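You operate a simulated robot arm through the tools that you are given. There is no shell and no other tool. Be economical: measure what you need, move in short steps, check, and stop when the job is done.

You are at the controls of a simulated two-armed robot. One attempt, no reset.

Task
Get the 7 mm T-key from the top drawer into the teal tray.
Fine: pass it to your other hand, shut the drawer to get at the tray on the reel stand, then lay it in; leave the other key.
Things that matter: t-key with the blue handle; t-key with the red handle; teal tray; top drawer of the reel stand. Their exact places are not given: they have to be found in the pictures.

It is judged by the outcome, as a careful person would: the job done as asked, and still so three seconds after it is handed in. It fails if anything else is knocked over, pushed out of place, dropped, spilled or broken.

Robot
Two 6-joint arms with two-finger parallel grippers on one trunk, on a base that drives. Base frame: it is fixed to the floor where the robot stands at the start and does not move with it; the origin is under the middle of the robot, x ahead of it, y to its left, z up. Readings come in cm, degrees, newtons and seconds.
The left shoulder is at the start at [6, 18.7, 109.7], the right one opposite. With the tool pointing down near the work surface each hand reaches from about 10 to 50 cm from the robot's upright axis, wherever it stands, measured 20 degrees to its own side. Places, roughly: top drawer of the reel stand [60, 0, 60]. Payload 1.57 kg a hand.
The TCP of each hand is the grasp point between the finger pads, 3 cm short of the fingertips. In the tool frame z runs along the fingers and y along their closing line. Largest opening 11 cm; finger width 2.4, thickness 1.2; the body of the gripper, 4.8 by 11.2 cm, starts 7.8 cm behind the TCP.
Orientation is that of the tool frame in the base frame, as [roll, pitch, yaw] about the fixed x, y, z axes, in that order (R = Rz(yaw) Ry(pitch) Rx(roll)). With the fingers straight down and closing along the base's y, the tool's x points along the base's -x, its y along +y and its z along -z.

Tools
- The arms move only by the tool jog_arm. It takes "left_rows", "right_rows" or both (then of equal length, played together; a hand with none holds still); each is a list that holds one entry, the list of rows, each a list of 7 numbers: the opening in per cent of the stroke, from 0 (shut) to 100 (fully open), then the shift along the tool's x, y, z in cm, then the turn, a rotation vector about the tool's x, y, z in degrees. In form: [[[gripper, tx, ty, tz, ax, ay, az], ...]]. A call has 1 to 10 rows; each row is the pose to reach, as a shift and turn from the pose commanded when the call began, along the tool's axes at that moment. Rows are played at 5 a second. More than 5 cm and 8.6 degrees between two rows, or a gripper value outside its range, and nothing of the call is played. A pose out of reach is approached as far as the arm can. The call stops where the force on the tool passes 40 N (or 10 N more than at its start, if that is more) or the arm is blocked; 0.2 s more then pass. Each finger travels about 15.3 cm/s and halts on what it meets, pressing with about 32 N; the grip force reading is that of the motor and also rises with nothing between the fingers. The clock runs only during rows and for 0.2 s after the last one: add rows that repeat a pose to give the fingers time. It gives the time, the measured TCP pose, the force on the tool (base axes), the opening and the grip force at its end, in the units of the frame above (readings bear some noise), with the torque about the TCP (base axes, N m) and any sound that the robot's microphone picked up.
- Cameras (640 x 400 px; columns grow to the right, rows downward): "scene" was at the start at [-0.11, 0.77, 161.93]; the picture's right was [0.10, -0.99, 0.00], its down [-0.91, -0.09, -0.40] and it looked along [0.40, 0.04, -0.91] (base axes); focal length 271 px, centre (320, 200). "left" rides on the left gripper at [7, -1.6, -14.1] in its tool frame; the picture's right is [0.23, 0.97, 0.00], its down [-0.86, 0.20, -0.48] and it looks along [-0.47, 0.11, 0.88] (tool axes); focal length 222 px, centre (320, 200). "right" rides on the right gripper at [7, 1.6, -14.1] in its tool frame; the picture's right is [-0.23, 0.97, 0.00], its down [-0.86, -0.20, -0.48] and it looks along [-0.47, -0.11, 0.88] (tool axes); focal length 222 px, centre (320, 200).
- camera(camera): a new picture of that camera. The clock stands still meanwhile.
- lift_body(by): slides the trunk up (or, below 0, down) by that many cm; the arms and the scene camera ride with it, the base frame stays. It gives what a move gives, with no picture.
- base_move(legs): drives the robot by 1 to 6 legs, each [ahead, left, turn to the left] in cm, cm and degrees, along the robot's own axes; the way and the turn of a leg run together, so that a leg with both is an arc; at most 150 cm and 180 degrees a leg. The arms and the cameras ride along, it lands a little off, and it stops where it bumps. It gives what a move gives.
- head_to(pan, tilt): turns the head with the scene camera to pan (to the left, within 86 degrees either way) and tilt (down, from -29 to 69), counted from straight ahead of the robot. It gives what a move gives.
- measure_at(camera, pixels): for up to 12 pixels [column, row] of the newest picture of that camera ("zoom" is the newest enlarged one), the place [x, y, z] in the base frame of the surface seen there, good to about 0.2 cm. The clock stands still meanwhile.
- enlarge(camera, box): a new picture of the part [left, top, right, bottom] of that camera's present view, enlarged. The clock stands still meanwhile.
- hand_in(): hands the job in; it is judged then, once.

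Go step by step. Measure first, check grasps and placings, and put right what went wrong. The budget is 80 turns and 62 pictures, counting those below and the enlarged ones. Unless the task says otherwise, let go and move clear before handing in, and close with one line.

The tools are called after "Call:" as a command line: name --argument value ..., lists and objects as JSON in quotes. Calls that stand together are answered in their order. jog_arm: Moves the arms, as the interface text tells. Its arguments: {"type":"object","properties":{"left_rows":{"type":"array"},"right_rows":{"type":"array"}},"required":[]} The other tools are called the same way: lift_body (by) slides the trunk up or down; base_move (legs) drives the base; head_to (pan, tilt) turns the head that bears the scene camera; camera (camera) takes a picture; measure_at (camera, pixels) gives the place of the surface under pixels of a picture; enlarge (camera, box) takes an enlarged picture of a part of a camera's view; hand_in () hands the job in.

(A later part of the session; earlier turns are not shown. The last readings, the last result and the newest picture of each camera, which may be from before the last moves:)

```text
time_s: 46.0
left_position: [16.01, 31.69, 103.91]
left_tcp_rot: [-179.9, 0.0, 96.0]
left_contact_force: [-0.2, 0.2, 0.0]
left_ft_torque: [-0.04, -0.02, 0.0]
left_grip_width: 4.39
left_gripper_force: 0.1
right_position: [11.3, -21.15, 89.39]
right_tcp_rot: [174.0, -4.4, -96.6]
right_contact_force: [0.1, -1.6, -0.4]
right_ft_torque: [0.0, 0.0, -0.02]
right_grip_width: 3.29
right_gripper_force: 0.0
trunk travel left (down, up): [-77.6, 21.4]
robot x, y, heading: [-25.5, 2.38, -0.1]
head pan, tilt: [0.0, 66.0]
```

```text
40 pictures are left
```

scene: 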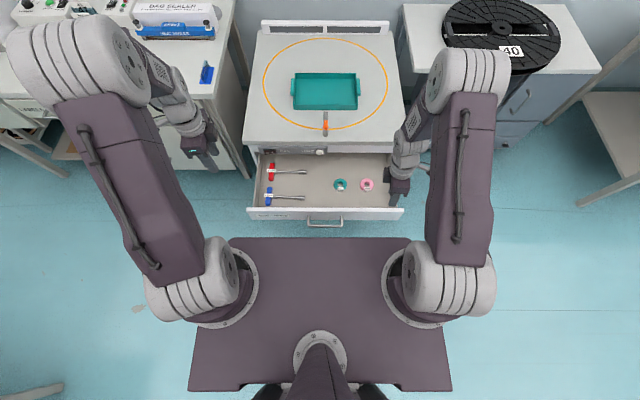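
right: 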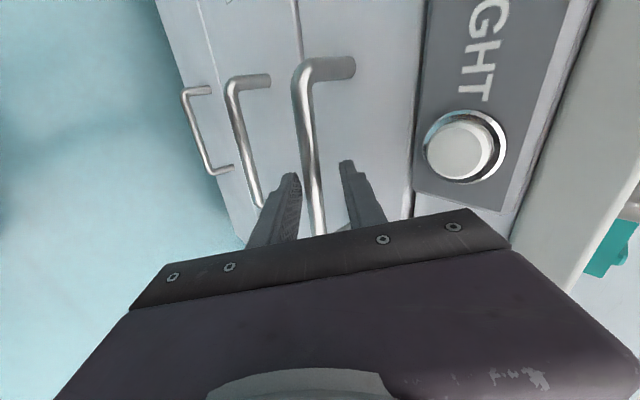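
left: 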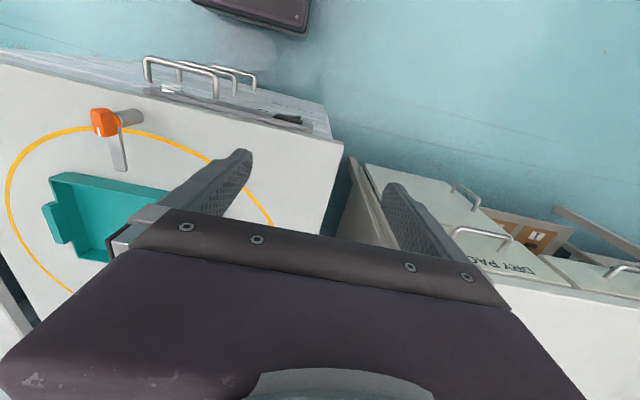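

The view confirms clearance: the drawer handle is at x≈6.5 and my plate front at x≈-11. I'll go 14 cm further ahead and re-measure the keys.

Call:
base_move --legs '[[14, 0, 0]]'

Call:
enlarge --camera "scene" --box '[230, 140, 430, 270]'

```text
time_s: 47.3
left_position: [29.94, 31.52, 103.97]
left_tcp_rot: [180.0, 0.0, 95.9]
left_contact_force: [-0.3, 0.0, 0.4]
left_ft_torque: [0.0, -0.02, 0.02]
left_grip_width: 4.41
left_gripper_force: 0.0
right_position: [25.19, -21.33, 89.55]
right_tcp_rot: [174.3, -4.3, -96.7]
right_contact_force: [-0.2, -0.5, -0.8]
right_ft_torque: [0.0, -0.03, -0.01]
right_grip_width: 3.3
right_gripper_force: 0.1
trunk travel left (down, up): [-77.6, 21.4]
robot x, y, heading: [-10.91, 1.99, 0.1]
head pan, tilt: [0.0, 66.0]
```

```text
3.08 times, centred on (330, 205) of scene
```

zoom: 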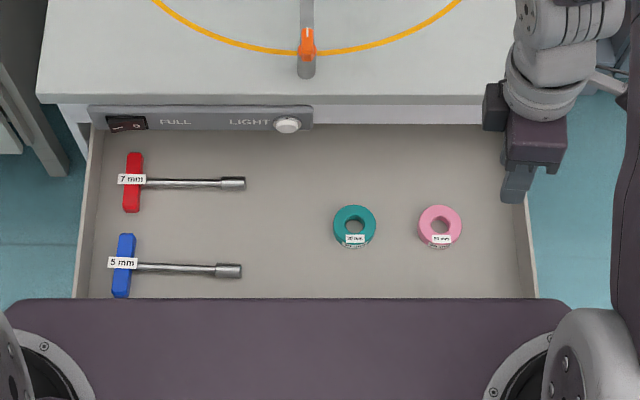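

Call:
measure_at --camera "zoom" --pixels '[[133, 157], [132, 208], [160, 183], [190, 184], [215, 183], [238, 183], [240, 187], [190, 200], [150, 160], [85, 180], [130, 298], [120, 268]]'

```text
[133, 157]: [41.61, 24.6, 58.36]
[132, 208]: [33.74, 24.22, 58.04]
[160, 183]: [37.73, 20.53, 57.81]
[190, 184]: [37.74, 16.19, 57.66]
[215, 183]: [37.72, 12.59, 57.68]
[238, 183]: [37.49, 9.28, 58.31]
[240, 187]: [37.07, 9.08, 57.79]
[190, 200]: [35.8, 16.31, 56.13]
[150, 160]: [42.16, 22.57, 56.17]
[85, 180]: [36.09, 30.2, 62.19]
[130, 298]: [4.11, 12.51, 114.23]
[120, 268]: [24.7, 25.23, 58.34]
```

The red shaft is at x 37.7, y 9–23, z 57.7, so the drawer slid in about 3 cm when I let go. That's too close under the control strip for a vertical hand. I'll hook the front wall from inside with the closed right fingers, well clear of the rings, and pull 5 cm more.

Call:
jog_arm --right_rows '[[[0, -4.3, 2.9, 0, 0, 0, 0], [0, -8.7, 5.7, 0, 0, 0, 0], [0, -9, 5.2, 4.5, 0, 0, 0], [0, -9.4, 4.7, 9, 0, 0, 0], [0, -9.7, 4.3, 13.5, 0, 0, 0], [0, -10, 3.8, 18, 0, 0, 0], [0, -10.2, 3.4, 20, 0, 0, 0]]]'

Call:
camera --camera "right"

```text
refused: row 1 steps farther than a row can; nothing moved
```

```text
38 pictures are left
```

right: 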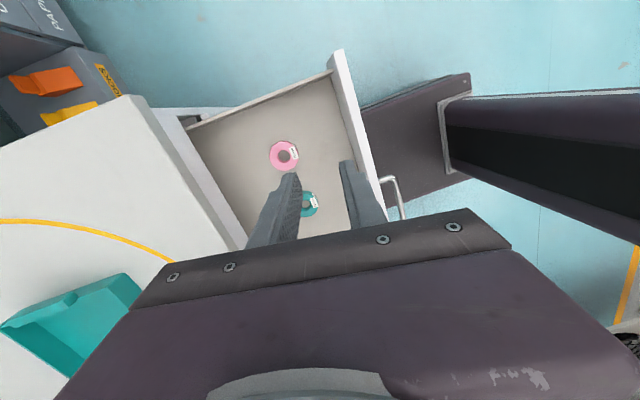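

This view also shows my base plate and column below the drawer. I'll measure their gap to the handle, along with the inner face of the front wall.

Call:
measure_at --camera "right" --pixels '[[400, 130], [445, 135], [480, 140], [393, 182], [345, 60], [333, 80], [345, 140], [367, 170], [284, 155], [310, 205]]'

Call:
jog_arm --right_rows '[[[0, -3, 2, 0, 0, 0, 0], [0, -6, 4, 0, 0, 0, 0], [0, -8.7, 5.7, 0, 0, 0, 0], [0, -9, 5.2, 4.5, 0, 0, 0], [0, -9.4, 4.7, 9, 0, 0, 0], [0, -9.7, 4.3, 13.5, 0, 0, 0], [0, -10, 3.8, 17, 0, 0, 0]]]'

Call:
camera --camera "right"

```text
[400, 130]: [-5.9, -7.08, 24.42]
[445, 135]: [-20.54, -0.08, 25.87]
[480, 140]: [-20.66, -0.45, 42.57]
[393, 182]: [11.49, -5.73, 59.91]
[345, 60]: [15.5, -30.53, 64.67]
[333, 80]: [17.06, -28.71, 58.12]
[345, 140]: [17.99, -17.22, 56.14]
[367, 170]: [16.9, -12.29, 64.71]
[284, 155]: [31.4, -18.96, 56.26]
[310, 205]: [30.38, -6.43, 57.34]
```

```text
time_s: 48.9
left_position: [30.12, 31.54, 103.88]
left_tcp_rot: [180.0, -0.1, 96.0]
left_contact_force: [0.4, 0.4, 0.2]
left_ft_torque: [-0.01, 0.0, -0.01]
left_grip_width: 4.41
left_gripper_force: 0.1
right_position: [20.91, -11.85, 72.34]
right_tcp_rot: [174.2, -4.4, -96.6]
right_contact_force: [-0.4, -0.6, 0.8]
right_ft_torque: [0.01, -0.01, -0.01]
right_grip_width: 0.0
right_gripper_force: 21.1
trunk travel left (down, up): [-77.6, 21.4]
robot x, y, heading: [-11.08, 2.18, 0.1]
head pan, tilt: [0.0, 66.0]
```

```text
37 pictures are left
```

right: 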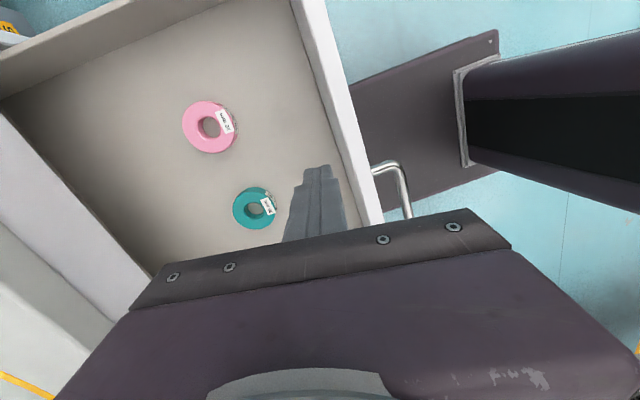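

The column stands well behind at x -20.6, so there is room. I'll lower the closed fingers inside the front wall and pull gently by about 8 cm.

Call:
jog_arm --right_rows '[[[0, -0.4, -0.5, 5, 0, 0, 0], [0, -0.75, -1, 9.5, 0, 0, 0], [0, -0.5, 0.5, 9.6, 0, 0, 0], [0, -0.35, 2, 9.8, 0, 0, 0], [0, -0.25, 3.3, 9.9, 0, 0, 0], [0, -0.1, 4.4, 10, 0, 0, 0], [0, 0, 5.5, 10.1, 0, 0, 0], [0, 0.1, 6.6, 10.2, 0, 0, 0], [0, 0.2, 7.4, 10.3, 0, 0, 0], [0, 0.2, 7.4, 10.3, 0, 0, 0]]]'

Call:
enlarge --camera "scene" --box '[230, 140, 430, 270]'

Call:
measure_at --camera "zoom" --pixels '[[160, 215], [190, 216], [215, 216], [238, 216], [160, 183]]'

```text
refused: row 1 steps farther than a row can; nothing moved
```

```text
3.08 times, centred on (330, 205) of scene
```

zoom: 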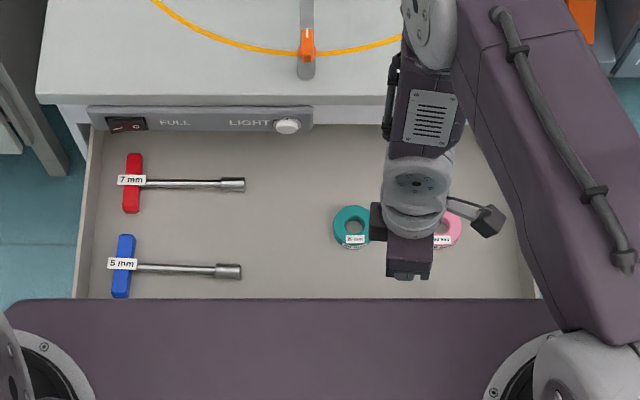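

```text
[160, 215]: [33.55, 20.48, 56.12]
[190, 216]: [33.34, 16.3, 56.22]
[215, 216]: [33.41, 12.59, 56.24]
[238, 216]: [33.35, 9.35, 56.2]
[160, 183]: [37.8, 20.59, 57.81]
```

My first row stepped slightly over 5 cm. I'll send it again with smaller steps.

Call:
jog_arm --right_rows '[[[0, -0.4, -0.5, 4.7, 0, 0, 0], [0, -0.75, -1, 9.4, 0, 0, 0], [0, -0.5, 0.5, 9.6, 0, 0, 0], [0, -0.35, 2, 9.8, 0, 0, 0], [0, -0.25, 3.3, 9.9, 0, 0, 0], [0, -0.1, 4.4, 10, 0, 0, 0], [0, 0, 5.5, 10.1, 0, 0, 0], [0, 0.1, 6.6, 10.2, 0, 0, 0], [0, 0.2, 7.4, 10.3, 0, 0, 0], [0, 0.2, 7.4, 10.3, 0, 0, 0]]]'

Call:
enlarge --camera "scene" --box '[230, 140, 430, 270]'

Call:
measure_at --camera "zoom" --pixels '[[160, 215], [190, 217], [215, 217], [238, 217], [160, 221], [190, 222], [190, 226], [190, 230]]'

```text
time_s: 51.1
left_position: [30.45, 31.83, 103.66]
left_tcp_rot: [-179.9, 0.2, 96.0]
left_contact_force: [-0.2, -0.2, -0.9]
left_ft_torque: [-0.01, 0.04, -0.01]
left_grip_width: 4.39
left_gripper_force: 0.1
right_position: [13.24, -12.56, 62.65]
right_tcp_rot: [172.7, -7.1, -96.0]
right_contact_force: [24.1, 10.5, -8.1]
right_ft_torque: [0.36, -0.73, 0.12]
right_grip_width: 0.0
right_gripper_force: 20.8
right hand out of reach, approached as far as the arm can: row 4, 5, 6, 7, 8, 9, 10
trunk travel left (down, up): [-77.6, 21.4]
robot x, y, heading: [-10.98, 1.7, -0.0]
head pan, tilt: [0.0, 66.0]
```

```text
3.08 times, centred on (330, 205) of scene
```

zoom: 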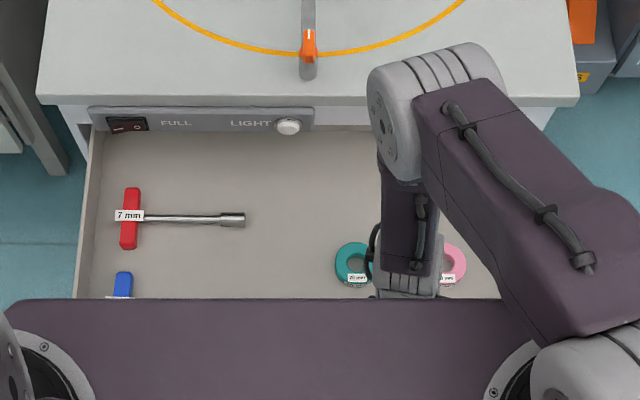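

```text
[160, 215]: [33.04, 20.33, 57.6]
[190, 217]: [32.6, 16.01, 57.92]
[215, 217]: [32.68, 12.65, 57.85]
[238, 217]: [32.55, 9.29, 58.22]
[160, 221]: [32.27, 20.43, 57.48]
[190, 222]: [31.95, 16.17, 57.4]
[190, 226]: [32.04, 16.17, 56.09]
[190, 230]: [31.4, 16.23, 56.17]
```

The red shaft is now at x 32.6, clear of the counter. I'll free the right hand and lift it away, while the left hand comes over the shaft with a 15° lean.

Call:
jog_arm --right_rows '[[[0, 0, -2.5, 0, 0, 0, 0], [0, 0, -3, -4, 0, 0, 0], [0, 0.5, -3.5, -8.5, 0, 0, 0], [0, 1, -4, -13, 0, 0, 0], [0, 3, -4, -17, 0, 0, 0], [0, 6, -4, -20, 0, 0, 0], [30, 9, -4, -23, 0, 0, 0], [30, 9, -4, -26, 0, 0, 0]]]' --left_rows '[[[36, -1.3, 0.1, 3.5, 0, -4, 2], [36, -2.6, 0.3, 7, 0, -8, 4], [36, -4, 0.4, 10.5, 0, -12, 6], [36, -5.5, 0.5, 14, 0, -15, 6], [36, -7, 0.7, 17.5, 0, -15, 6], [36, -8.5, 0.8, 21, 0, -15, 6], [36, -10, 1, 24.5, 0, -15, 6], [36, -10.9, 1.07, 28, 0, -15, 6]]]'

Call:
camera --camera "left"

Call:
camera --camera "scene"

```text
time_s: 52.9
left_position: [32.22, 20.89, 75.93]
left_tcp_rot: [179.2, 15.1, 89.9]
left_contact_force: [0.5, 0.7, -0.9]
left_ft_torque: [0.02, -0.01, 0.05]
left_grip_width: 3.97
left_gripper_force: 0.1
right_position: [18.27, -19.66, 88.81]
right_tcp_rot: [174.0, -4.4, -96.7]
right_contact_force: [-0.7, -0.4, 0.0]
right_ft_torque: [-0.01, 0.0, -0.03]
right_grip_width: 3.3
right_gripper_force: 0.0
trunk travel left (down, up): [-77.6, 21.4]
robot x, y, heading: [-11.03, 1.79, 0.2]
head pan, tilt: [0.0, 66.0]
```

```text
34 pictures are left
```

left: 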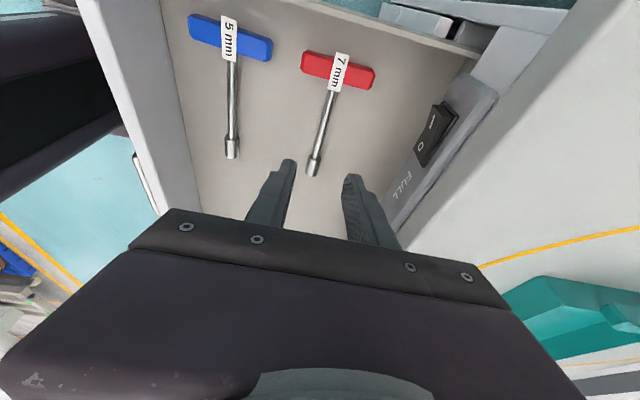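

```text
33 pictures are left
```

scene: 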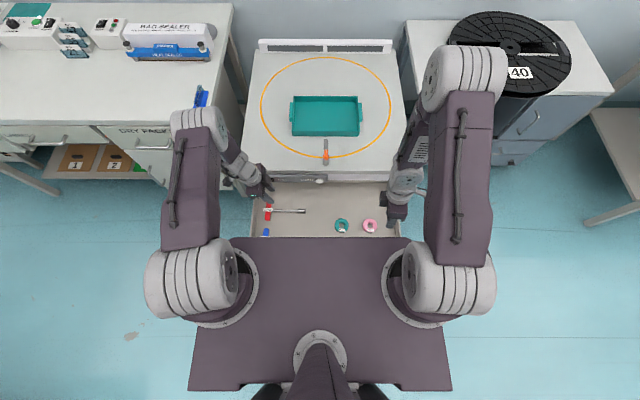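

The left hand hovers over the red shaft, in the view from (335,90) to (315,170). I'll measure it from this closer camera.

Call:
measure_at --camera "left" --pixels '[[333, 92], [327, 115], [322, 135], [314, 165], [306, 60], [370, 78], [305, 110], [300, 70]]'

```text
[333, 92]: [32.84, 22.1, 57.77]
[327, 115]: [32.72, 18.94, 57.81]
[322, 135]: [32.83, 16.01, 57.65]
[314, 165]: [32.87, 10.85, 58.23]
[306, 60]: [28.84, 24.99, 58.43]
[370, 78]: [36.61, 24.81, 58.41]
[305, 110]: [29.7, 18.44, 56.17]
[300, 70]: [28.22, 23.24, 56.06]
```

The shaft runs at x 32.8 with its top at z 57.8. I'll descend with the fingers straddling it at y≈20.5.

Call:
jog_arm --left_rows '[[[36, 1, 0.6, 4.2, 0, 0, 0], [36, 2, 0.6, 8.4, 0, 0, 0], [36, 3, 0.6, 12, 0, 0, 0], [36, 3.6, 0.6, 14.2, 0, 0, 0], [36, 3.9, 0.6, 15.7, 0, 0, 0], [36, 3.9, 0.6, 15.7, 0, 0, 0]]]'

Call:
camera --camera "left"

```text
time_s: 54.3
left_position: [31.77, 21.13, 61.97]
left_tcp_rot: [179.2, 15.0, 89.8]
left_contact_force: [0.6, 0.4, 0.8]
left_ft_torque: [-0.02, 0.0, -0.02]
left_grip_width: 3.98
left_gripper_force: 0.1
left hand out of reach, approached as far as the arm can: row 4, 5, 6
right_position: [18.28, -19.72, 88.85]
right_tcp_rot: [174.1, -4.4, -96.6]
right_contact_force: [-0.6, 0.2, -1.4]
right_ft_torque: [-0.03, -0.01, 0.02]
right_grip_width: 3.32
right_gripper_force: 0.1
trunk travel left (down, up): [-77.6, 21.4]
robot x, y, heading: [-10.95, 2.12, -0.1]
head pan, tilt: [0.0, 66.0]
```

```text
32 pictures are left
```

left: 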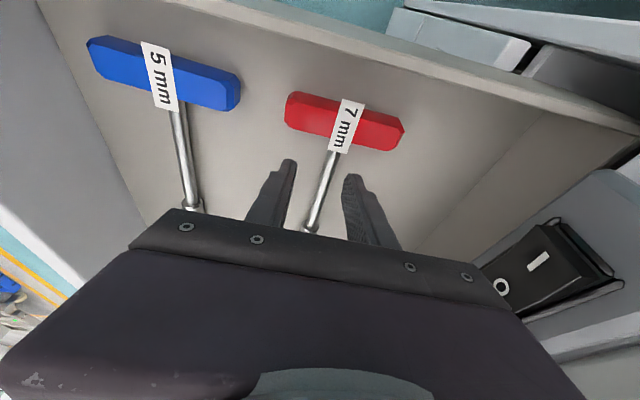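

The left arm reached its limit at z 62. I'll nudge the base 1 cm ahead and lower the trunk 2.5 cm instead.

Call:
base_move --legs '[[1.2, 0, 0]]'

Call:
lift_body --by -2.4

Call:
camera --camera "left"

```text
time_s: 55.1
left_position: [32.95, 21.14, 62.11]
left_tcp_rot: [179.1, 15.1, 89.8]
left_contact_force: [-0.5, -0.6, 0.0]
left_ft_torque: [0.03, -0.04, 0.01]
left_grip_width: 3.95
left_gripper_force: 0.1
right_position: [19.21, -19.8, 89.0]
right_tcp_rot: [174.2, -4.4, -96.5]
right_contact_force: [-0.5, 0.0, 0.5]
right_ft_torque: [-0.03, -0.03, 0.01]
right_grip_width: 3.3
right_gripper_force: 0.0
trunk travel left (down, up): [-77.6, 21.4]
robot x, y, heading: [-9.45, 1.9, 0.1]
head pan, tilt: [0.0, 66.0]
```

```text
time_s: 55.8
left_position: [33.02, 21.0, 59.55]
left_tcp_rot: [179.1, 15.0, 89.8]
left_contact_force: [-0.5, -0.8, -0.5]
left_ft_torque: [-0.01, 0.03, -0.01]
left_grip_width: 3.96
left_gripper_force: 0.0
right_position: [19.5, -19.8, 86.43]
right_tcp_rot: [173.9, -4.4, -96.6]
right_contact_force: [0.8, -0.4, -0.6]
right_ft_torque: [0.0, 0.01, 0.03]
right_grip_width: 3.29
right_gripper_force: 0.2
trunk travel left (down, up): [-75.2, 23.8]
robot x, y, heading: [-9.56, 2.0, -0.1]
head pan, tilt: [0.0, 66.0]
```

```text
31 pictures are left
```

left: 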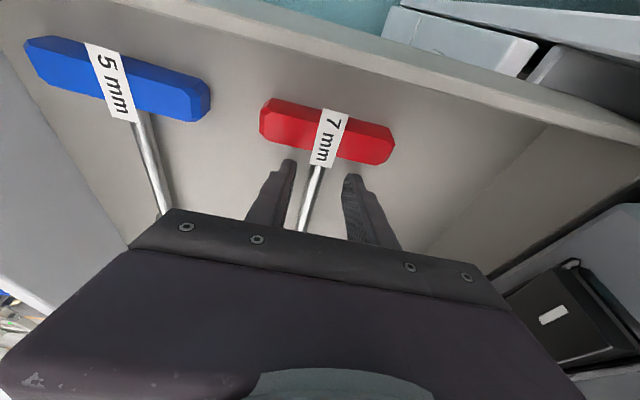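

The shaft now lies between the fingers at (312,195), with the TCP at z 59.5. I'll close on it.

Call:
jog_arm --left_rows '[[[20, 0, 0, 0, 0, 0, 0], [0, 0, 0, 0, 0, 0, 0], [0, 0, 0, 0, 0, 0, 0], [0, 0, 0, 0, 0, 0, 0]]]'

Call:
lift_body --by 12

Call:
camera --camera "left"

Call:
camera --camera "scene"

```text
time_s: 56.8
left_position: [33.09, 21.04, 59.63]
left_tcp_rot: [179.3, 15.0, 89.8]
left_contact_force: [-0.8, -0.2, 0.1]
left_ft_torque: [0.04, 0.01, 0.07]
left_grip_width: 1.1
left_gripper_force: 28.7
right_position: [19.5, -19.77, 86.53]
right_tcp_rot: [174.1, -4.4, -96.6]
right_contact_force: [0.7, 0.6, -0.7]
right_ft_torque: [0.01, 0.03, 0.0]
right_grip_width: 3.3
right_gripper_force: 0.0
trunk travel left (down, up): [-75.2, 23.8]
robot x, y, heading: [-9.79, 1.98, -0.1]
head pan, tilt: [0.0, 66.0]
```

```text
time_s: 58.3
left_position: [33.06, 21.08, 71.68]
left_tcp_rot: [179.2, 15.0, 89.9]
left_contact_force: [0.3, 0.4, -2.6]
left_ft_torque: [0.03, 0.02, 0.02]
left_grip_width: 1.11
left_gripper_force: 29.0
right_position: [19.5, -19.74, 98.43]
right_tcp_rot: [174.0, -4.5, -96.6]
right_contact_force: [-0.1, -0.2, -0.5]
right_ft_torque: [0.0, 0.0, 0.01]
right_grip_width: 3.32
right_gripper_force: 0.1
trunk travel left (down, up): [-87.2, 11.8]
robot x, y, heading: [-9.65, 1.72, 0.1]
head pan, tilt: [0.0, 66.0]
```

```text
30 pictures are left
```

left: 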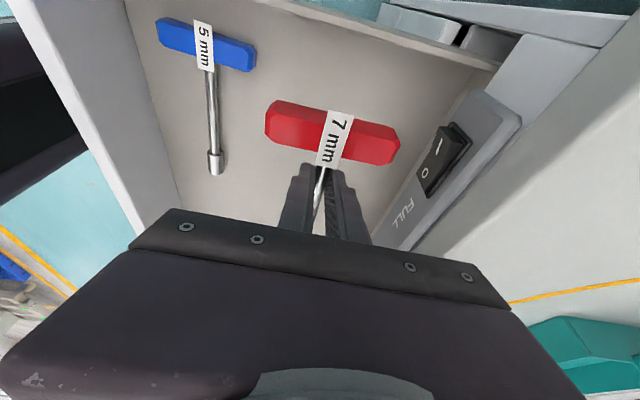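

```text
29 pictures are left
```

scene: 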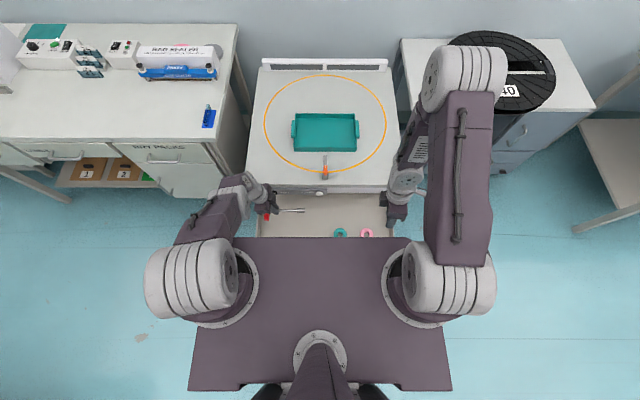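

The red 7 mm key is held and lifted, and the blue one stays in place. I'll raise it and bring the left hand toward the middle for the hand-over.

Call:
jog_arm --left_rows '[[[0, -1, -1, -3.5, 0, 0, 0], [0, -2.1, -2, -7.5, 0, 0, 0], [0, -5, -3, -10, 0, 0, 0], [0, -8.5, -4, -11, 0, 0, 0], [0, -12, -5, -11, 0, 0, 0], [0, -15.5, -5, -10.5, 0, 0, 0], [0, -18.1, -5, -9.6, 0, 0, 0], [0, -18.1, -5, -9.6, 0, 0, 0]]]'

Call:
camera --camera "scene"

Call:
camera --camera "right"

```text
time_s: 60.1
left_position: [28.41, 5.91, 85.55]
left_tcp_rot: [179.6, 15.0, 89.9]
left_contact_force: [0.6, 0.5, -2.0]
left_ft_torque: [-0.03, -0.02, 0.0]
left_grip_width: 1.11
left_gripper_force: 29.0
left hand out of reach, approached as far as the arm can: row 4, 5, 6, 7, 8
right_position: [19.51, -19.8, 98.46]
right_tcp_rot: [174.0, -4.4, -96.7]
right_contact_force: [-0.2, -0.3, -0.3]
right_ft_torque: [-0.01, -0.03, -0.01]
right_grip_width: 3.29
right_gripper_force: 0.1
trunk travel left (down, up): [-87.2, 11.8]
robot x, y, heading: [-10.17, 2.06, -0.0]
head pan, tilt: [0.0, 66.0]
```

```text
28 pictures are left
```

scene: 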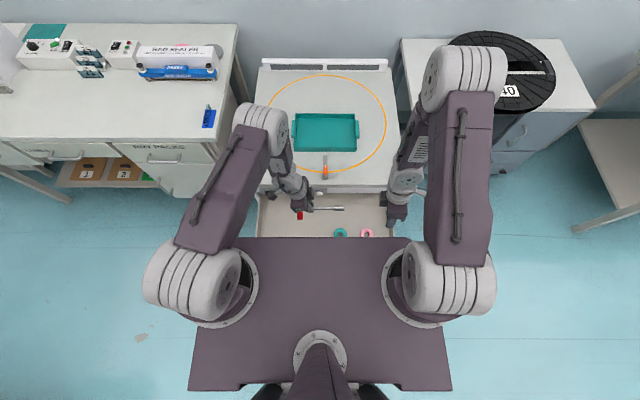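

```text
27 pictures are left
```

right: 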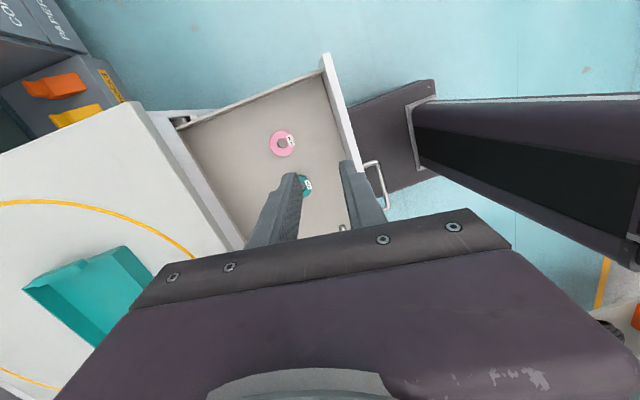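

The key is held at (300–345, 209) in the scene. I'll enlarge and measure its shaft.

Call:
enlarge --camera "scene" --box '[270, 160, 430, 250]'

Call:
measure_at --camera "zoom" --pixels '[[190, 194], [210, 194], [230, 194], [250, 194], [280, 194], [120, 215], [210, 196], [230, 192]]'

```text
4.00 times, centred on (350, 205) of scene
```

zoom: 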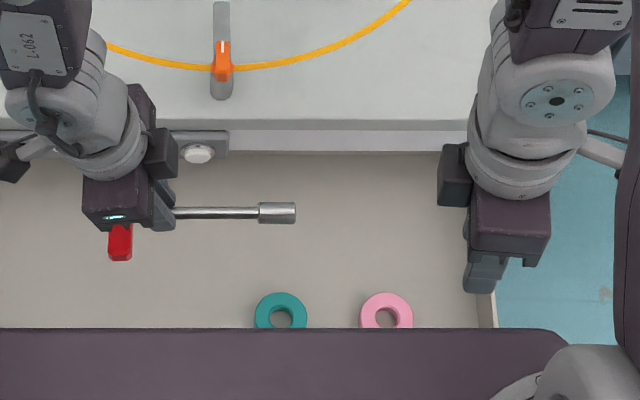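

```text
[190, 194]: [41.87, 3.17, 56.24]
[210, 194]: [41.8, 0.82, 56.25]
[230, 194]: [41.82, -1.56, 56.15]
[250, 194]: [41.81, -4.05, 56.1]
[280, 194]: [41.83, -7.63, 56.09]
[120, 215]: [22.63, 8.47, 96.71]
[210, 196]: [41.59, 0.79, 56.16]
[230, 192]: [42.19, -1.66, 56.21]
```

Call:
measure_at --camera "zoom" --pixels '[[185, 212], [200, 212], [220, 212], [240, 212], [275, 212], [290, 212], [260, 212]]'

```text
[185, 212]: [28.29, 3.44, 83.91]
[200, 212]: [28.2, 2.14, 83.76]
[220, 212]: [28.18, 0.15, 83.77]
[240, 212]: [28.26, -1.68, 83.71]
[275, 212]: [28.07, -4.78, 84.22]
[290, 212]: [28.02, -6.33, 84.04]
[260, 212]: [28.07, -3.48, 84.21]
```

The shaft lies along y at x 28.2 with its centre at z 83.3, free from y 3 down to the socket at -3. I'll bring the right hand to a pre-grasp 8 cm above y≈0, leaning away from the left hand.

Call:
jog_arm --right_rows '[[[36, -3, -1.2, 0.5, 0.9, -3.2, -1.3], [36, -6, -2.4, 1, 1.8, -6.4, -2.6], [36, -9, -3.5, 1.6, 2.7, -9.6, -3.9], [36, -12, -4.6, 2.2, 3.6, -12.8, -5.2], [36, -15.2, -5.8, 2.8, 4.4, -15.9, -6.4], [36, -18.35, -7, 3.3, 5.3, -19.1, -7.7], [36, -18.35, -7, 3.3, 5.3, -19.1, -7.7]]]'

Call:
camera --camera "right"

Call:
camera --camera "scene"

```text
time_s: 61.7
left_position: [28.36, 5.9, 85.51]
left_tcp_rot: [179.6, 14.9, 90.0]
left_contact_force: [-0.5, -0.3, -2.3]
left_ft_torque: [0.0, -0.02, 0.0]
left_grip_width: 1.12
left_gripper_force: 28.6
right_position: [28.03, -2.48, 93.2]
right_tcp_rot: [-179.9, 15.1, -90.0]
right_contact_force: [0.2, 0.0, 0.4]
right_ft_torque: [-0.01, 0.02, -0.01]
right_grip_width: 3.96
right_gripper_force: 0.0
trunk travel left (down, up): [-87.2, 11.8]
robot x, y, heading: [-9.8, 2.26, -0.0]
head pan, tilt: [0.0, 66.0]
```

```text
25 pictures are left
```

right: 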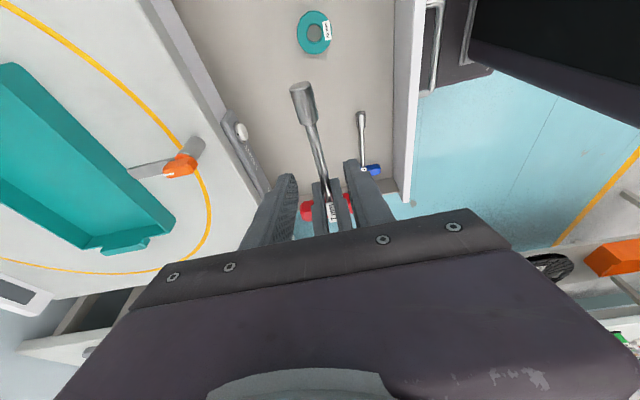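

```text
24 pictures are left
```

scene: 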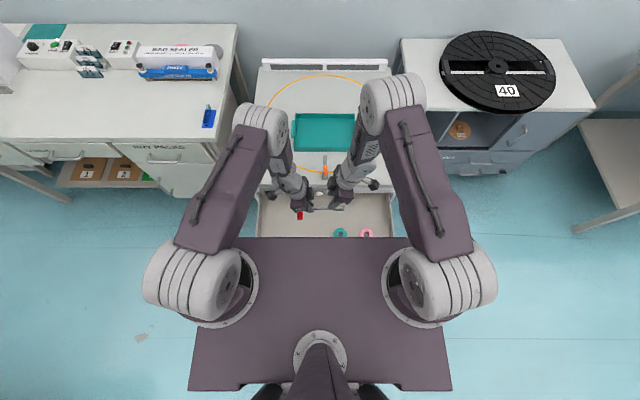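

The right hand's pose is exact, with the shaft running centred between its fingers. I'll slide in 8 cm along the tool axis.

Call:
jog_arm --right_rows '[[[36, 0, -0.1, 2.5, 0, 0, 0], [36, 0, -0.1, 5, 0, 0, 0], [36, 0, -0.1, 7, 0, 0, 0], [36, 0, -0.1, 8, 0, 0, 0], [36, 0, -0.1, 8, 0, 0, 0]]]'

Call:
camera --camera "right"

```text
time_s: 62.9
left_position: [28.4, 6.05, 85.68]
left_tcp_rot: [179.6, 14.9, 89.9]
left_contact_force: [0.4, 0.2, -1.2]
left_ft_torque: [0.02, 0.04, 0.0]
left_grip_width: 1.12
left_gripper_force: 28.8
right_position: [28.05, -0.42, 85.3]
right_tcp_rot: [-180.0, 15.1, -90.0]
right_contact_force: [-0.9, 0.1, 0.0]
right_ft_torque: [-0.03, -0.01, -0.02]
right_grip_width: 3.94
right_gripper_force: 0.1
trunk travel left (down, up): [-87.2, 11.8]
robot x, y, heading: [-9.83, 2.01, 0.2]
head pan, tilt: [0.0, 66.0]
```

```text
23 pictures are left
```

right: 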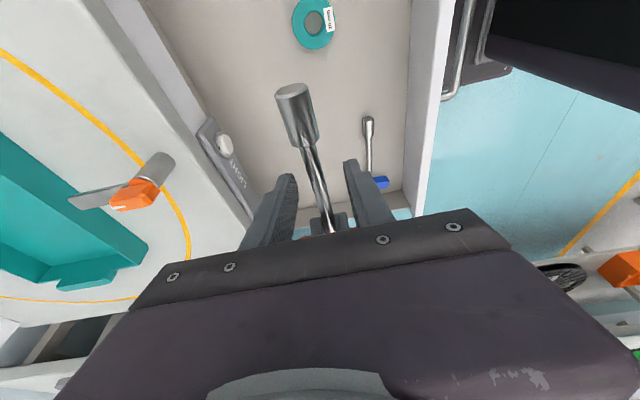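

The shaft is between the right fingers at (318,180). I'll close the right hand while the left still holds.

Call:
jog_arm --right_rows '[[[20, 0, 0, 0, 0, 0, 0], [0, 0, 0, 0, 0, 0, 0], [0, 0, 0, 0, 0, 0, 0], [0, 0, 0, 0, 0, 0, 0]]]'

```text
time_s: 63.9
left_position: [28.34, 5.91, 85.59]
left_tcp_rot: [179.7, 14.9, 89.8]
left_contact_force: [-12.3, -0.1, 7.5]
left_ft_torque: [-0.28, 0.29, -0.37]
left_grip_width: 1.09
left_gripper_force: 28.2
right_position: [28.16, -0.41, 85.47]
right_tcp_rot: [-180.0, 15.0, -89.9]
right_contact_force: [11.9, 0.6, -7.2]
right_ft_torque: [-0.22, -0.26, -0.41]
right_grip_width: 1.14
right_gripper_force: 28.5
trunk travel left (down, up): [-87.2, 11.8]
robot x, y, heading: [-9.48, 1.44, 0.2]
head pan, tilt: [0.0, 66.0]
```

Both hands hold the key, each with opposing forces of about 12 N. I'll open the left and back it straight out.

Call:
jog_arm --left_rows '[[[20, 0, 0, 0, 0, 0, 0], [36, 0, 0, 0, 0, 0, 0], [36, 0, 0, -2, 0, 0, 0], [36, 0, 0, -5, 0, 0, 0], [36, 0, 0, -8.5, 0, 0, 0], [36, 3, 0, -10.5, 0, 0, 0], [36, 6, 0, -11, 0, 0, 0], [36, 10, 0, -10, 0, 0, 0], [36, 14, 0, -9, 0, 0, 0]]]'

Call:
camera --camera "scene"

Call:
camera --camera "right"

```text
time_s: 65.9
left_position: [28.5, 21.91, 90.62]
left_tcp_rot: [179.5, 15.1, 89.9]
left_contact_force: [0.1, 0.2, 0.2]
left_ft_torque: [-0.06, 0.0, 0.01]
left_grip_width: 3.96
left_gripper_force: 0.0
right_position: [28.09, -0.28, 85.39]
right_tcp_rot: [-179.9, 15.0, -89.9]
right_contact_force: [0.0, -0.6, 0.1]
right_ft_torque: [-0.11, -0.02, -0.02]
right_grip_width: 1.12
right_gripper_force: 28.8
trunk travel left (down, up): [-87.2, 11.8]
robot x, y, heading: [-9.71, 1.99, -0.0]
head pan, tilt: [0.0, 66.0]
```

```text
22 pictures are left
```

scene: 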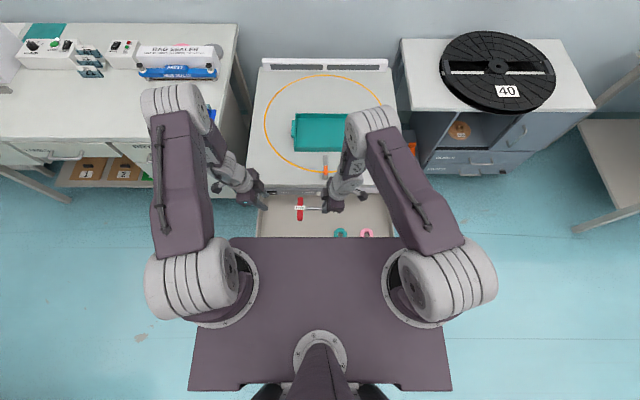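

```text
21 pictures are left
```

right: 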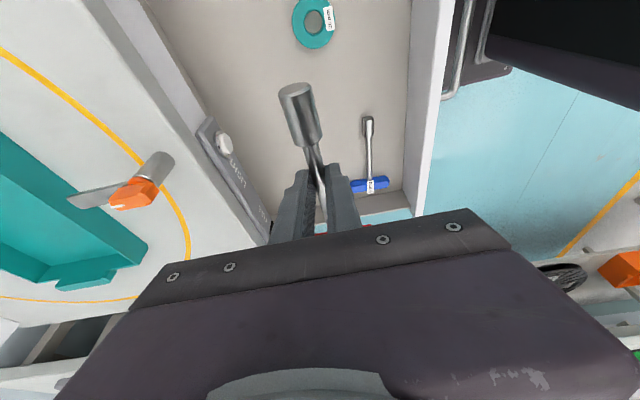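

The hand-over is done and the right hand holds the key alone. I'll lift the key up and to the right, and turn the left hand back to standard, so it can push the drawer handle shut.

Call:
jog_arm --right_rows '[[[0, 1, 0, -3.5, 0, 0, 0], [0, 3.5, 0, -6.5, 0, 0, 0], [0, 6, 0, -9, 0, 0, 0], [0, 9, 0, -11.5, 0, 0, 0], [0, 12.9, 0, -13.8, 0, 0, 0], [0, 12.9, 0, -13.8, 0, 0, 0], [0, 12.9, 0, -13.8, 0, 0, 0], [0, 12.9, 0, -13.8, 0, 0, 0], [0, 12.9, 0, -13.8, 0, 0, 0], [0, 12.9, 0, -13.8, 0, 0, 0]]]' --left_rows '[[[20, 0, 0, 0, -1.1, 1.1, -8.3], [0, 0, 0, 0, -2.2, 2.2, -16.6], [0, 0, 0, 0, -3.3, 3.3, -24.9], [0, 0, 0, 0, -4.4, 4.4, -33.2], [0, 0, 0, 0, -5.5, 5.5, -41.5], [0, 0, 0, 0, -6.6, 6.6, -49.8], [0, 0, 0, 0, -7.7, 7.7, -58.1], [0, 0, 0, 0, -8.8, 8.8, -66.4], [0, 0, 0, 0, -9.9, 9.9, -74.7], [0, 0, 0, 0, -11, 11, -83]]]'

Call:
base_move --legs '[[-30, 0, 0]]'

Call:
camera --camera "scene"

```text
time_s: 68.1
left_position: [28.28, 21.85, 90.6]
left_tcp_rot: [-179.4, 1.6, 173.7]
left_contact_force: [0.4, 1.0, 0.1]
left_ft_torque: [0.01, 0.03, 0.02]
left_grip_width: 0.0
left_gripper_force: 20.8
right_position: [27.97, -16.69, 95.02]
right_tcp_rot: [-180.0, 15.1, -89.9]
right_contact_force: [0.8, 0.8, -2.0]
right_ft_torque: [-0.1, 0.01, 0.0]
right_grip_width: 1.09
right_gripper_force: 28.6
trunk travel left (down, up): [-87.2, 11.8]
robot x, y, heading: [-9.84, 1.9, -0.0]
head pan, tilt: [0.0, 66.0]
```

```text
time_s: 70.1
left_position: [-1.74, 21.82, 90.48]
left_tcp_rot: [-179.4, 1.5, 173.4]
left_contact_force: [-0.7, -1.2, -0.4]
left_ft_torque: [0.01, 0.04, 0.0]
left_grip_width: 0.01
left_gripper_force: 21.2
right_position: [-2.1, -16.7, 94.91]
right_tcp_rot: [-180.0, 15.1, -90.2]
right_contact_force: [-0.6, 0.2, -1.4]
right_ft_torque: [-0.05, 0.0, 0.02]
right_grip_width: 1.1
right_gripper_force: 29.0
trunk travel left (down, up): [-87.2, 11.8]
robot x, y, heading: [-40.01, 1.78, -0.2]
head pan, tilt: [0.0, 66.0]
```

```text
20 pictures are left
```

scene: 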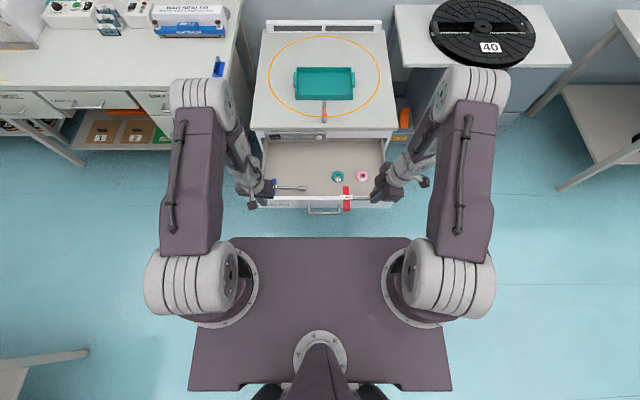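

The drawer is still fully open, with its handle at (323,212), and the key is held at (346,198). I'll measure the handle and the front wall.

Call:
measure_at --camera "scene" --pixels '[[323, 213], [315, 213], [335, 213], [325, 200], [310, 206], [346, 205], [346, 190], [330, 208]]'

```text
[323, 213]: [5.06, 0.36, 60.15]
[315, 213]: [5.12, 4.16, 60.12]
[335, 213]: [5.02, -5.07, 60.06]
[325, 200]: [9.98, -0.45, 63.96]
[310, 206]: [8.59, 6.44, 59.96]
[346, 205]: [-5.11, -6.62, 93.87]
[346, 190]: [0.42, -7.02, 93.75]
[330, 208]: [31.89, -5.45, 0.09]
```

The handle bar front is at x 5.0, z 60. I'll lower the trunk 12 cm for reach, then move the left hand down in front of the bar at y≈4 and the right hand a little further away.

Call:
lift_body --by -12

Call:
jog_arm --left_rows '[[[0, 1, -4.3, 0, 0, 0, 0], [0, 0, -8.7, 0, 0, 0, 0], [0, -1.5, -13, 0, 0, 0, 0], [0, -3, -17, 0, 0, 0, 0], [0, -3.2, -17.2, 4.3, 0, 0, 0], [0, -3.5, -17.3, 8.6, 0, 0, 0], [0, -3.7, -17.4, 13, 0, 0, 0], [0, -3.9, -17.4, 17, 0, 0, 0], [0, -3.9, -17.4, 17, 0, 0, 0]]]' --right_rows '[[[0, 2, 0, 0.5, 0, 0, 0], [0, 4, 0, 1, 0, 0, 0], [0, 6, 0, 1.5, 0, 0, 0], [0, 8, 0, 2, 0, 0, 0], [0, 8, 0, 2, 0, 0, 0], [0, 8, 0, 2, 0, 0, 0], [0, 8, 0, 2, 0, 0, 0], [0, 8, 0, 2, 0, 0, 0], [0, 8, 0, 2, 0, 0, 0]]]'

Call:
camera --camera "scene"

```text
time_s: 71.6
left_position: [-1.89, 21.69, 78.59]
left_tcp_rot: [-179.5, 1.6, 173.4]
left_contact_force: [0.9, -0.8, 0.4]
left_ft_torque: [0.02, -0.01, -0.01]
left_grip_width: 0.01
left_gripper_force: 21.2
right_position: [-2.23, -16.73, 83.07]
right_tcp_rot: [-179.9, 15.1, -90.1]
right_contact_force: [-0.1, 0.0, -2.5]
right_ft_torque: [-0.11, 0.0, 0.03]
right_grip_width: 1.1
right_gripper_force: 28.9
trunk travel left (down, up): [-75.2, 23.8]
robot x, y, heading: [-39.98, 2.0, -0.4]
head pan, tilt: [0.0, 66.0]
```

```text
time_s: 73.6
left_position: [-2.13, 4.87, 63.17]
left_tcp_rot: [179.2, 3.4, 173.4]
left_contact_force: [-0.3, -0.1, -0.1]
left_ft_torque: [0.04, 0.0, 0.0]
left_grip_width: 0.0
left_gripper_force: 21.3
left hand out of reach, approached as far as the arm can: row 3, 4, 5, 6, 7, 8, 9
right_position: [-2.0, -24.02, 78.89]
right_tcp_rot: [-179.9, 15.0, -90.0]
right_contact_force: [-0.2, 0.9, -1.5]
right_ft_torque: [-0.11, -0.02, 0.01]
right_grip_width: 1.11
right_gripper_force: 28.9
trunk travel left (down, up): [-75.2, 23.8]
robot x, y, heading: [-39.87, 2.32, -0.2]
head pan, tilt: [0.0, 66.0]
```

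```text
19 pictures are left
```

scene: 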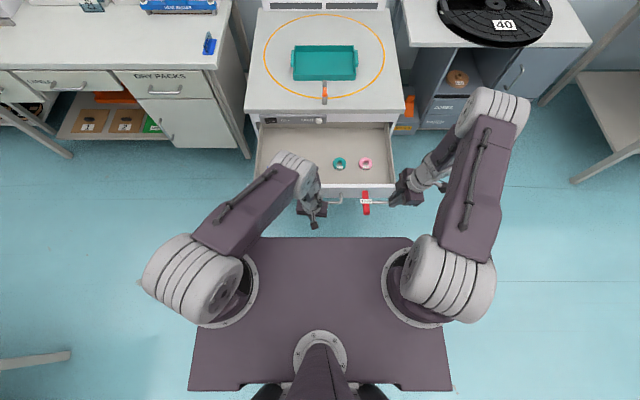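

The left hand is just in front of the bar at z 63. I'll lower the trunk 3 cm so the fingertips overlap the bar, raise the right hand well above counter height, then start pushing by driving forward.

Call:
lift_body --by -3

Call:
jog_arm --right_rows '[[[0, -1, 0, -4, 0, 0, 0], [0, -2, 0, -8, 0, 0, 0], [0, -3, 0, -12, 0, 0, 0], [0, -4, 0, -16, 0, 0, 0]]]'

Call:
base_move --legs '[[12, 0, 0]]'

Call:
camera --camera "scene"

```text
time_s: 74.4
left_position: [-2.17, 4.81, 60.16]
left_tcp_rot: [179.3, 3.5, 173.3]
left_contact_force: [0.1, 0.7, 0.5]
left_ft_torque: [0.01, 0.0, 0.0]
left_grip_width: 0.0
left_gripper_force: 21.4
right_position: [-2.06, -23.94, 76.03]
right_tcp_rot: [-179.9, 15.2, -90.1]
right_contact_force: [0.2, 0.1, -1.5]
right_ft_torque: [-0.07, 0.0, -0.03]
right_grip_width: 1.11
right_gripper_force: 29.0
trunk travel left (down, up): [-72.2, 26.8]
robot x, y, heading: [-40.32, 2.05, -0.2]
head pan, tilt: [0.0, 66.0]
```

```text
time_s: 75.4
left_position: [-2.29, 4.89, 60.23]
left_tcp_rot: [179.3, 3.5, 173.4]
left_contact_force: [0.6, 0.4, -0.3]
left_ft_torque: [-0.02, -0.02, -0.01]
left_grip_width: 0.01
left_gripper_force: 21.2
right_position: [-2.2, -24.11, 92.61]
right_tcp_rot: [-179.9, 15.0, -90.0]
right_contact_force: [-0.1, -0.1, -0.6]
right_ft_torque: [-0.1, -0.01, -0.02]
right_grip_width: 1.12
right_gripper_force: 29.0
trunk travel left (down, up): [-72.2, 26.8]
robot x, y, heading: [-40.13, 2.21, -0.2]
head pan, tilt: [0.0, 66.0]
```

```text
time_s: 76.6
left_position: [9.96, 4.66, 60.28]
left_tcp_rot: [179.2, 3.4, 173.3]
left_contact_force: [1.0, 0.5, 0.0]
left_ft_torque: [0.02, 0.01, -0.01]
left_grip_width: 0.0
left_gripper_force: 21.8
right_position: [9.79, -24.33, 92.51]
right_tcp_rot: [-179.9, 15.1, -90.1]
right_contact_force: [-0.8, 0.0, -1.3]
right_ft_torque: [-0.08, 0.02, 0.01]
right_grip_width: 1.1
right_gripper_force: 28.9
trunk travel left (down, up): [-72.2, 26.8]
robot x, y, heading: [-28.17, 2.06, -0.5]
head pan, tilt: [0.0, 66.0]
```

```text
18 pictures are left
```

scene: 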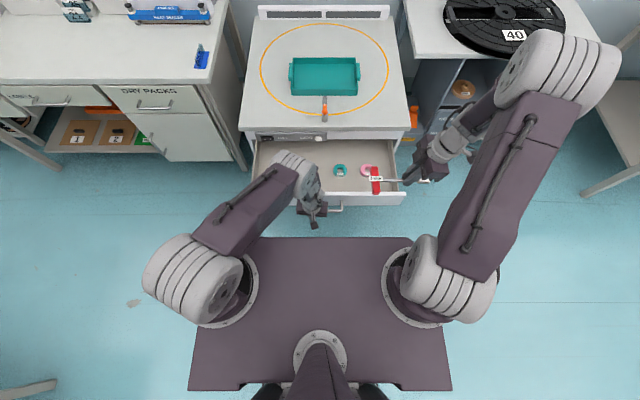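

The drawer is moving in with the hand. I'll tilt the left hand slightly forward for clearance from the strip, then push on 20 cm.

Call:
jog_arm --left_rows '[[[0, 0, 0, 0, 0, -5, 0], [0, 0, 0, 0, 0, -10, 0], [0, 0, 0, 0, 0, -10, 0]]]'

Call:
base_move --legs '[[20, 0, 0.4]]'

Call:
camera --camera "left"

Call:
camera --camera "scene"

```text
time_s: 77.4
left_position: [9.95, 6.45, 60.33]
left_tcp_rot: [174.7, 7.6, 173.3]
left_contact_force: [0.4, 0.9, 0.6]
left_ft_torque: [0.0, -0.01, 0.01]
left_grip_width: 0.01
left_gripper_force: 21.6
left hand out of reach, approached as far as the arm can: row 1, 2
right_position: [9.99, -24.35, 92.39]
right_tcp_rot: [179.9, 15.2, -90.2]
right_contact_force: [0.3, -0.8, -1.6]
right_ft_torque: [-0.09, 0.0, 0.03]
right_grip_width: 1.08
right_gripper_force: 29.0
trunk travel left (down, up): [-72.2, 26.8]
robot x, y, heading: [-28.18, 1.88, -0.3]
head pan, tilt: [0.0, 66.0]
```

```text
time_s: 79.0
left_position: [29.48, 6.88, 60.24]
left_tcp_rot: [174.7, 7.6, 173.7]
left_contact_force: [0.3, 0.0, 0.7]
left_ft_torque: [0.01, -0.01, -0.02]
left_grip_width: 0.0
left_gripper_force: 21.0
right_position: [29.93, -23.95, 92.62]
right_tcp_rot: [-179.9, 15.1, -89.6]
right_contact_force: [0.3, -0.5, -1.4]
right_ft_torque: [-0.1, -0.02, 0.02]
right_grip_width: 1.09
right_gripper_force: 28.9
trunk travel left (down, up): [-72.2, 26.8]
robot x, y, heading: [-7.92, 1.87, 0.1]
head pan, tilt: [0.0, 66.0]
```

```text
17 pictures are left
```

left: 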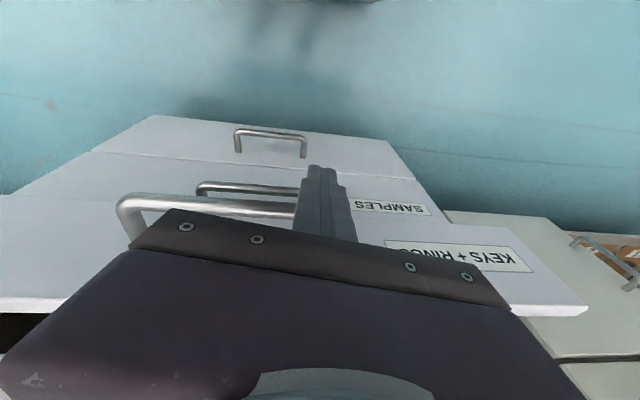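

```text
16 pictures are left
```

scene: 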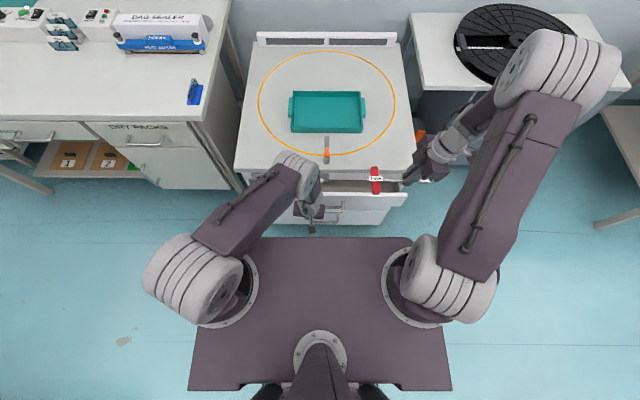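

The finger has drifted to the handle's end at y 6.9. I'll back off 1 cm, shift 3.5 cm toward the bar's middle and continue pushing.

Call:
jog_arm --left_rows '[[[0, 1.2, 0, 0, 0, 0, 0], [0, 1.2, -2, 0, 0, 0, 0], [0, 1.2, -4, 0, 0, 0, 0], [0, 0.4, -4, 0, 0, 0, 0]]]'

Call:
base_move --legs '[[6, 0, 0]]'

Call:
camera --camera "left"

```text
time_s: 80.0
left_position: [28.79, 2.97, 59.94]
left_tcp_rot: [174.9, 7.6, 173.8]
left_contact_force: [0.0, -0.2, -0.1]
left_ft_torque: [0.0, 0.01, -0.02]
left_grip_width: 0.02
left_gripper_force: 21.5
right_position: [29.91, -24.08, 92.46]
right_tcp_rot: [179.9, 15.2, -89.6]
right_contact_force: [0.8, 0.4, -2.2]
right_ft_torque: [-0.07, -0.01, 0.01]
right_grip_width: 1.1
right_gripper_force: 28.8
trunk travel left (down, up): [-72.2, 26.8]
robot x, y, heading: [-8.55, 1.98, 0.2]
head pan, tilt: [0.0, 66.0]
```

```text
time_s: 81.0
left_position: [34.75, 2.99, 59.8]
left_tcp_rot: [174.7, 7.7, 173.7]
left_contact_force: [1.0, 0.4, -0.1]
left_ft_torque: [0.02, 0.0, -0.03]
left_grip_width: 0.0
left_gripper_force: 21.5
right_position: [35.8, -23.97, 92.65]
right_tcp_rot: [-179.9, 15.1, -89.5]
right_contact_force: [-0.7, -0.6, -0.9]
right_ft_torque: [-0.1, 0.01, -0.02]
right_grip_width: 1.12
right_gripper_force: 29.0
trunk travel left (down, up): [-72.2, 26.8]
robot x, y, heading: [-2.36, 2.08, 0.3]
head pan, tilt: [0.0, 66.0]
```

```text
15 pictures are left
```

left: 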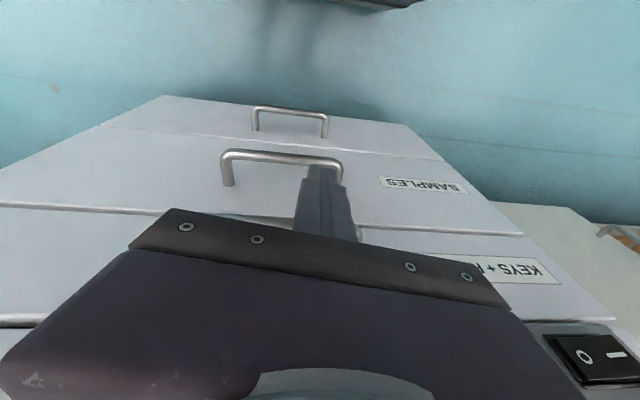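

About 2 cm remains. I'll finish with a gentle, force-limited arm push.

Call:
jog_arm --left_rows '[[[0, -0.8, 0, 0, 0, 0, 0], [0, -1.5, 0, 0, 0, 0, 0], [0, -2.1, 0, 0, 0, 0, 0], [0, -2.6, 0, 0, 0, 0, 0], [0, -3, 0, 0, 0, 0, 0], [0, -3, 0, 0, 0, 0, 0]]]'

Call:
camera --camera "scene"

Call:
measure_at --camera "scene" --pixels '[[340, 210], [332, 210], [345, 205], [360, 196], [360, 205], [370, 196]]'

```text
time_s: 82.0
left_position: [36.57, 2.92, 59.92]
left_tcp_rot: [174.3, 6.8, 173.7]
left_contact_force: [-10.9, -3.0, 2.3]
left_ft_torque: [0.0, 0.14, 0.02]
left_grip_width: 0.0
left_gripper_force: 21.3
right_position: [35.8, -24.04, 92.47]
right_tcp_rot: [-179.9, 15.1, -89.6]
right_contact_force: [1.2, 0.0, -2.2]
right_ft_torque: [-0.07, 0.05, -0.02]
right_grip_width: 1.13
right_gripper_force: 28.9
trunk travel left (down, up): [-72.2, 26.8]
robot x, y, heading: [-2.46, 1.75, 0.1]
head pan, tilt: [0.0, 66.0]
stopped in row 5 (left hand): the force on the tool passed its limit at 46 N (the readings are from after the stop); the commanded pose is now the measured one
```

```text
14 pictures are left
```

scene: 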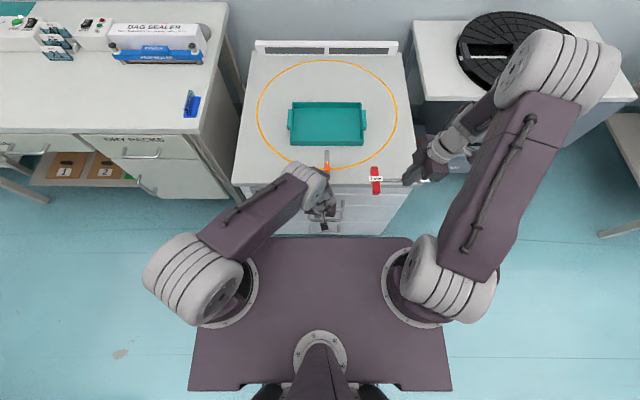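

```text
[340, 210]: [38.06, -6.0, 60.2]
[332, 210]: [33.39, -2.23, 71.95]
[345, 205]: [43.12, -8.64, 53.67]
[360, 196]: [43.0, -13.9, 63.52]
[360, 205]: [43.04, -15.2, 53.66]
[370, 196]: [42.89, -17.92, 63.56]
```

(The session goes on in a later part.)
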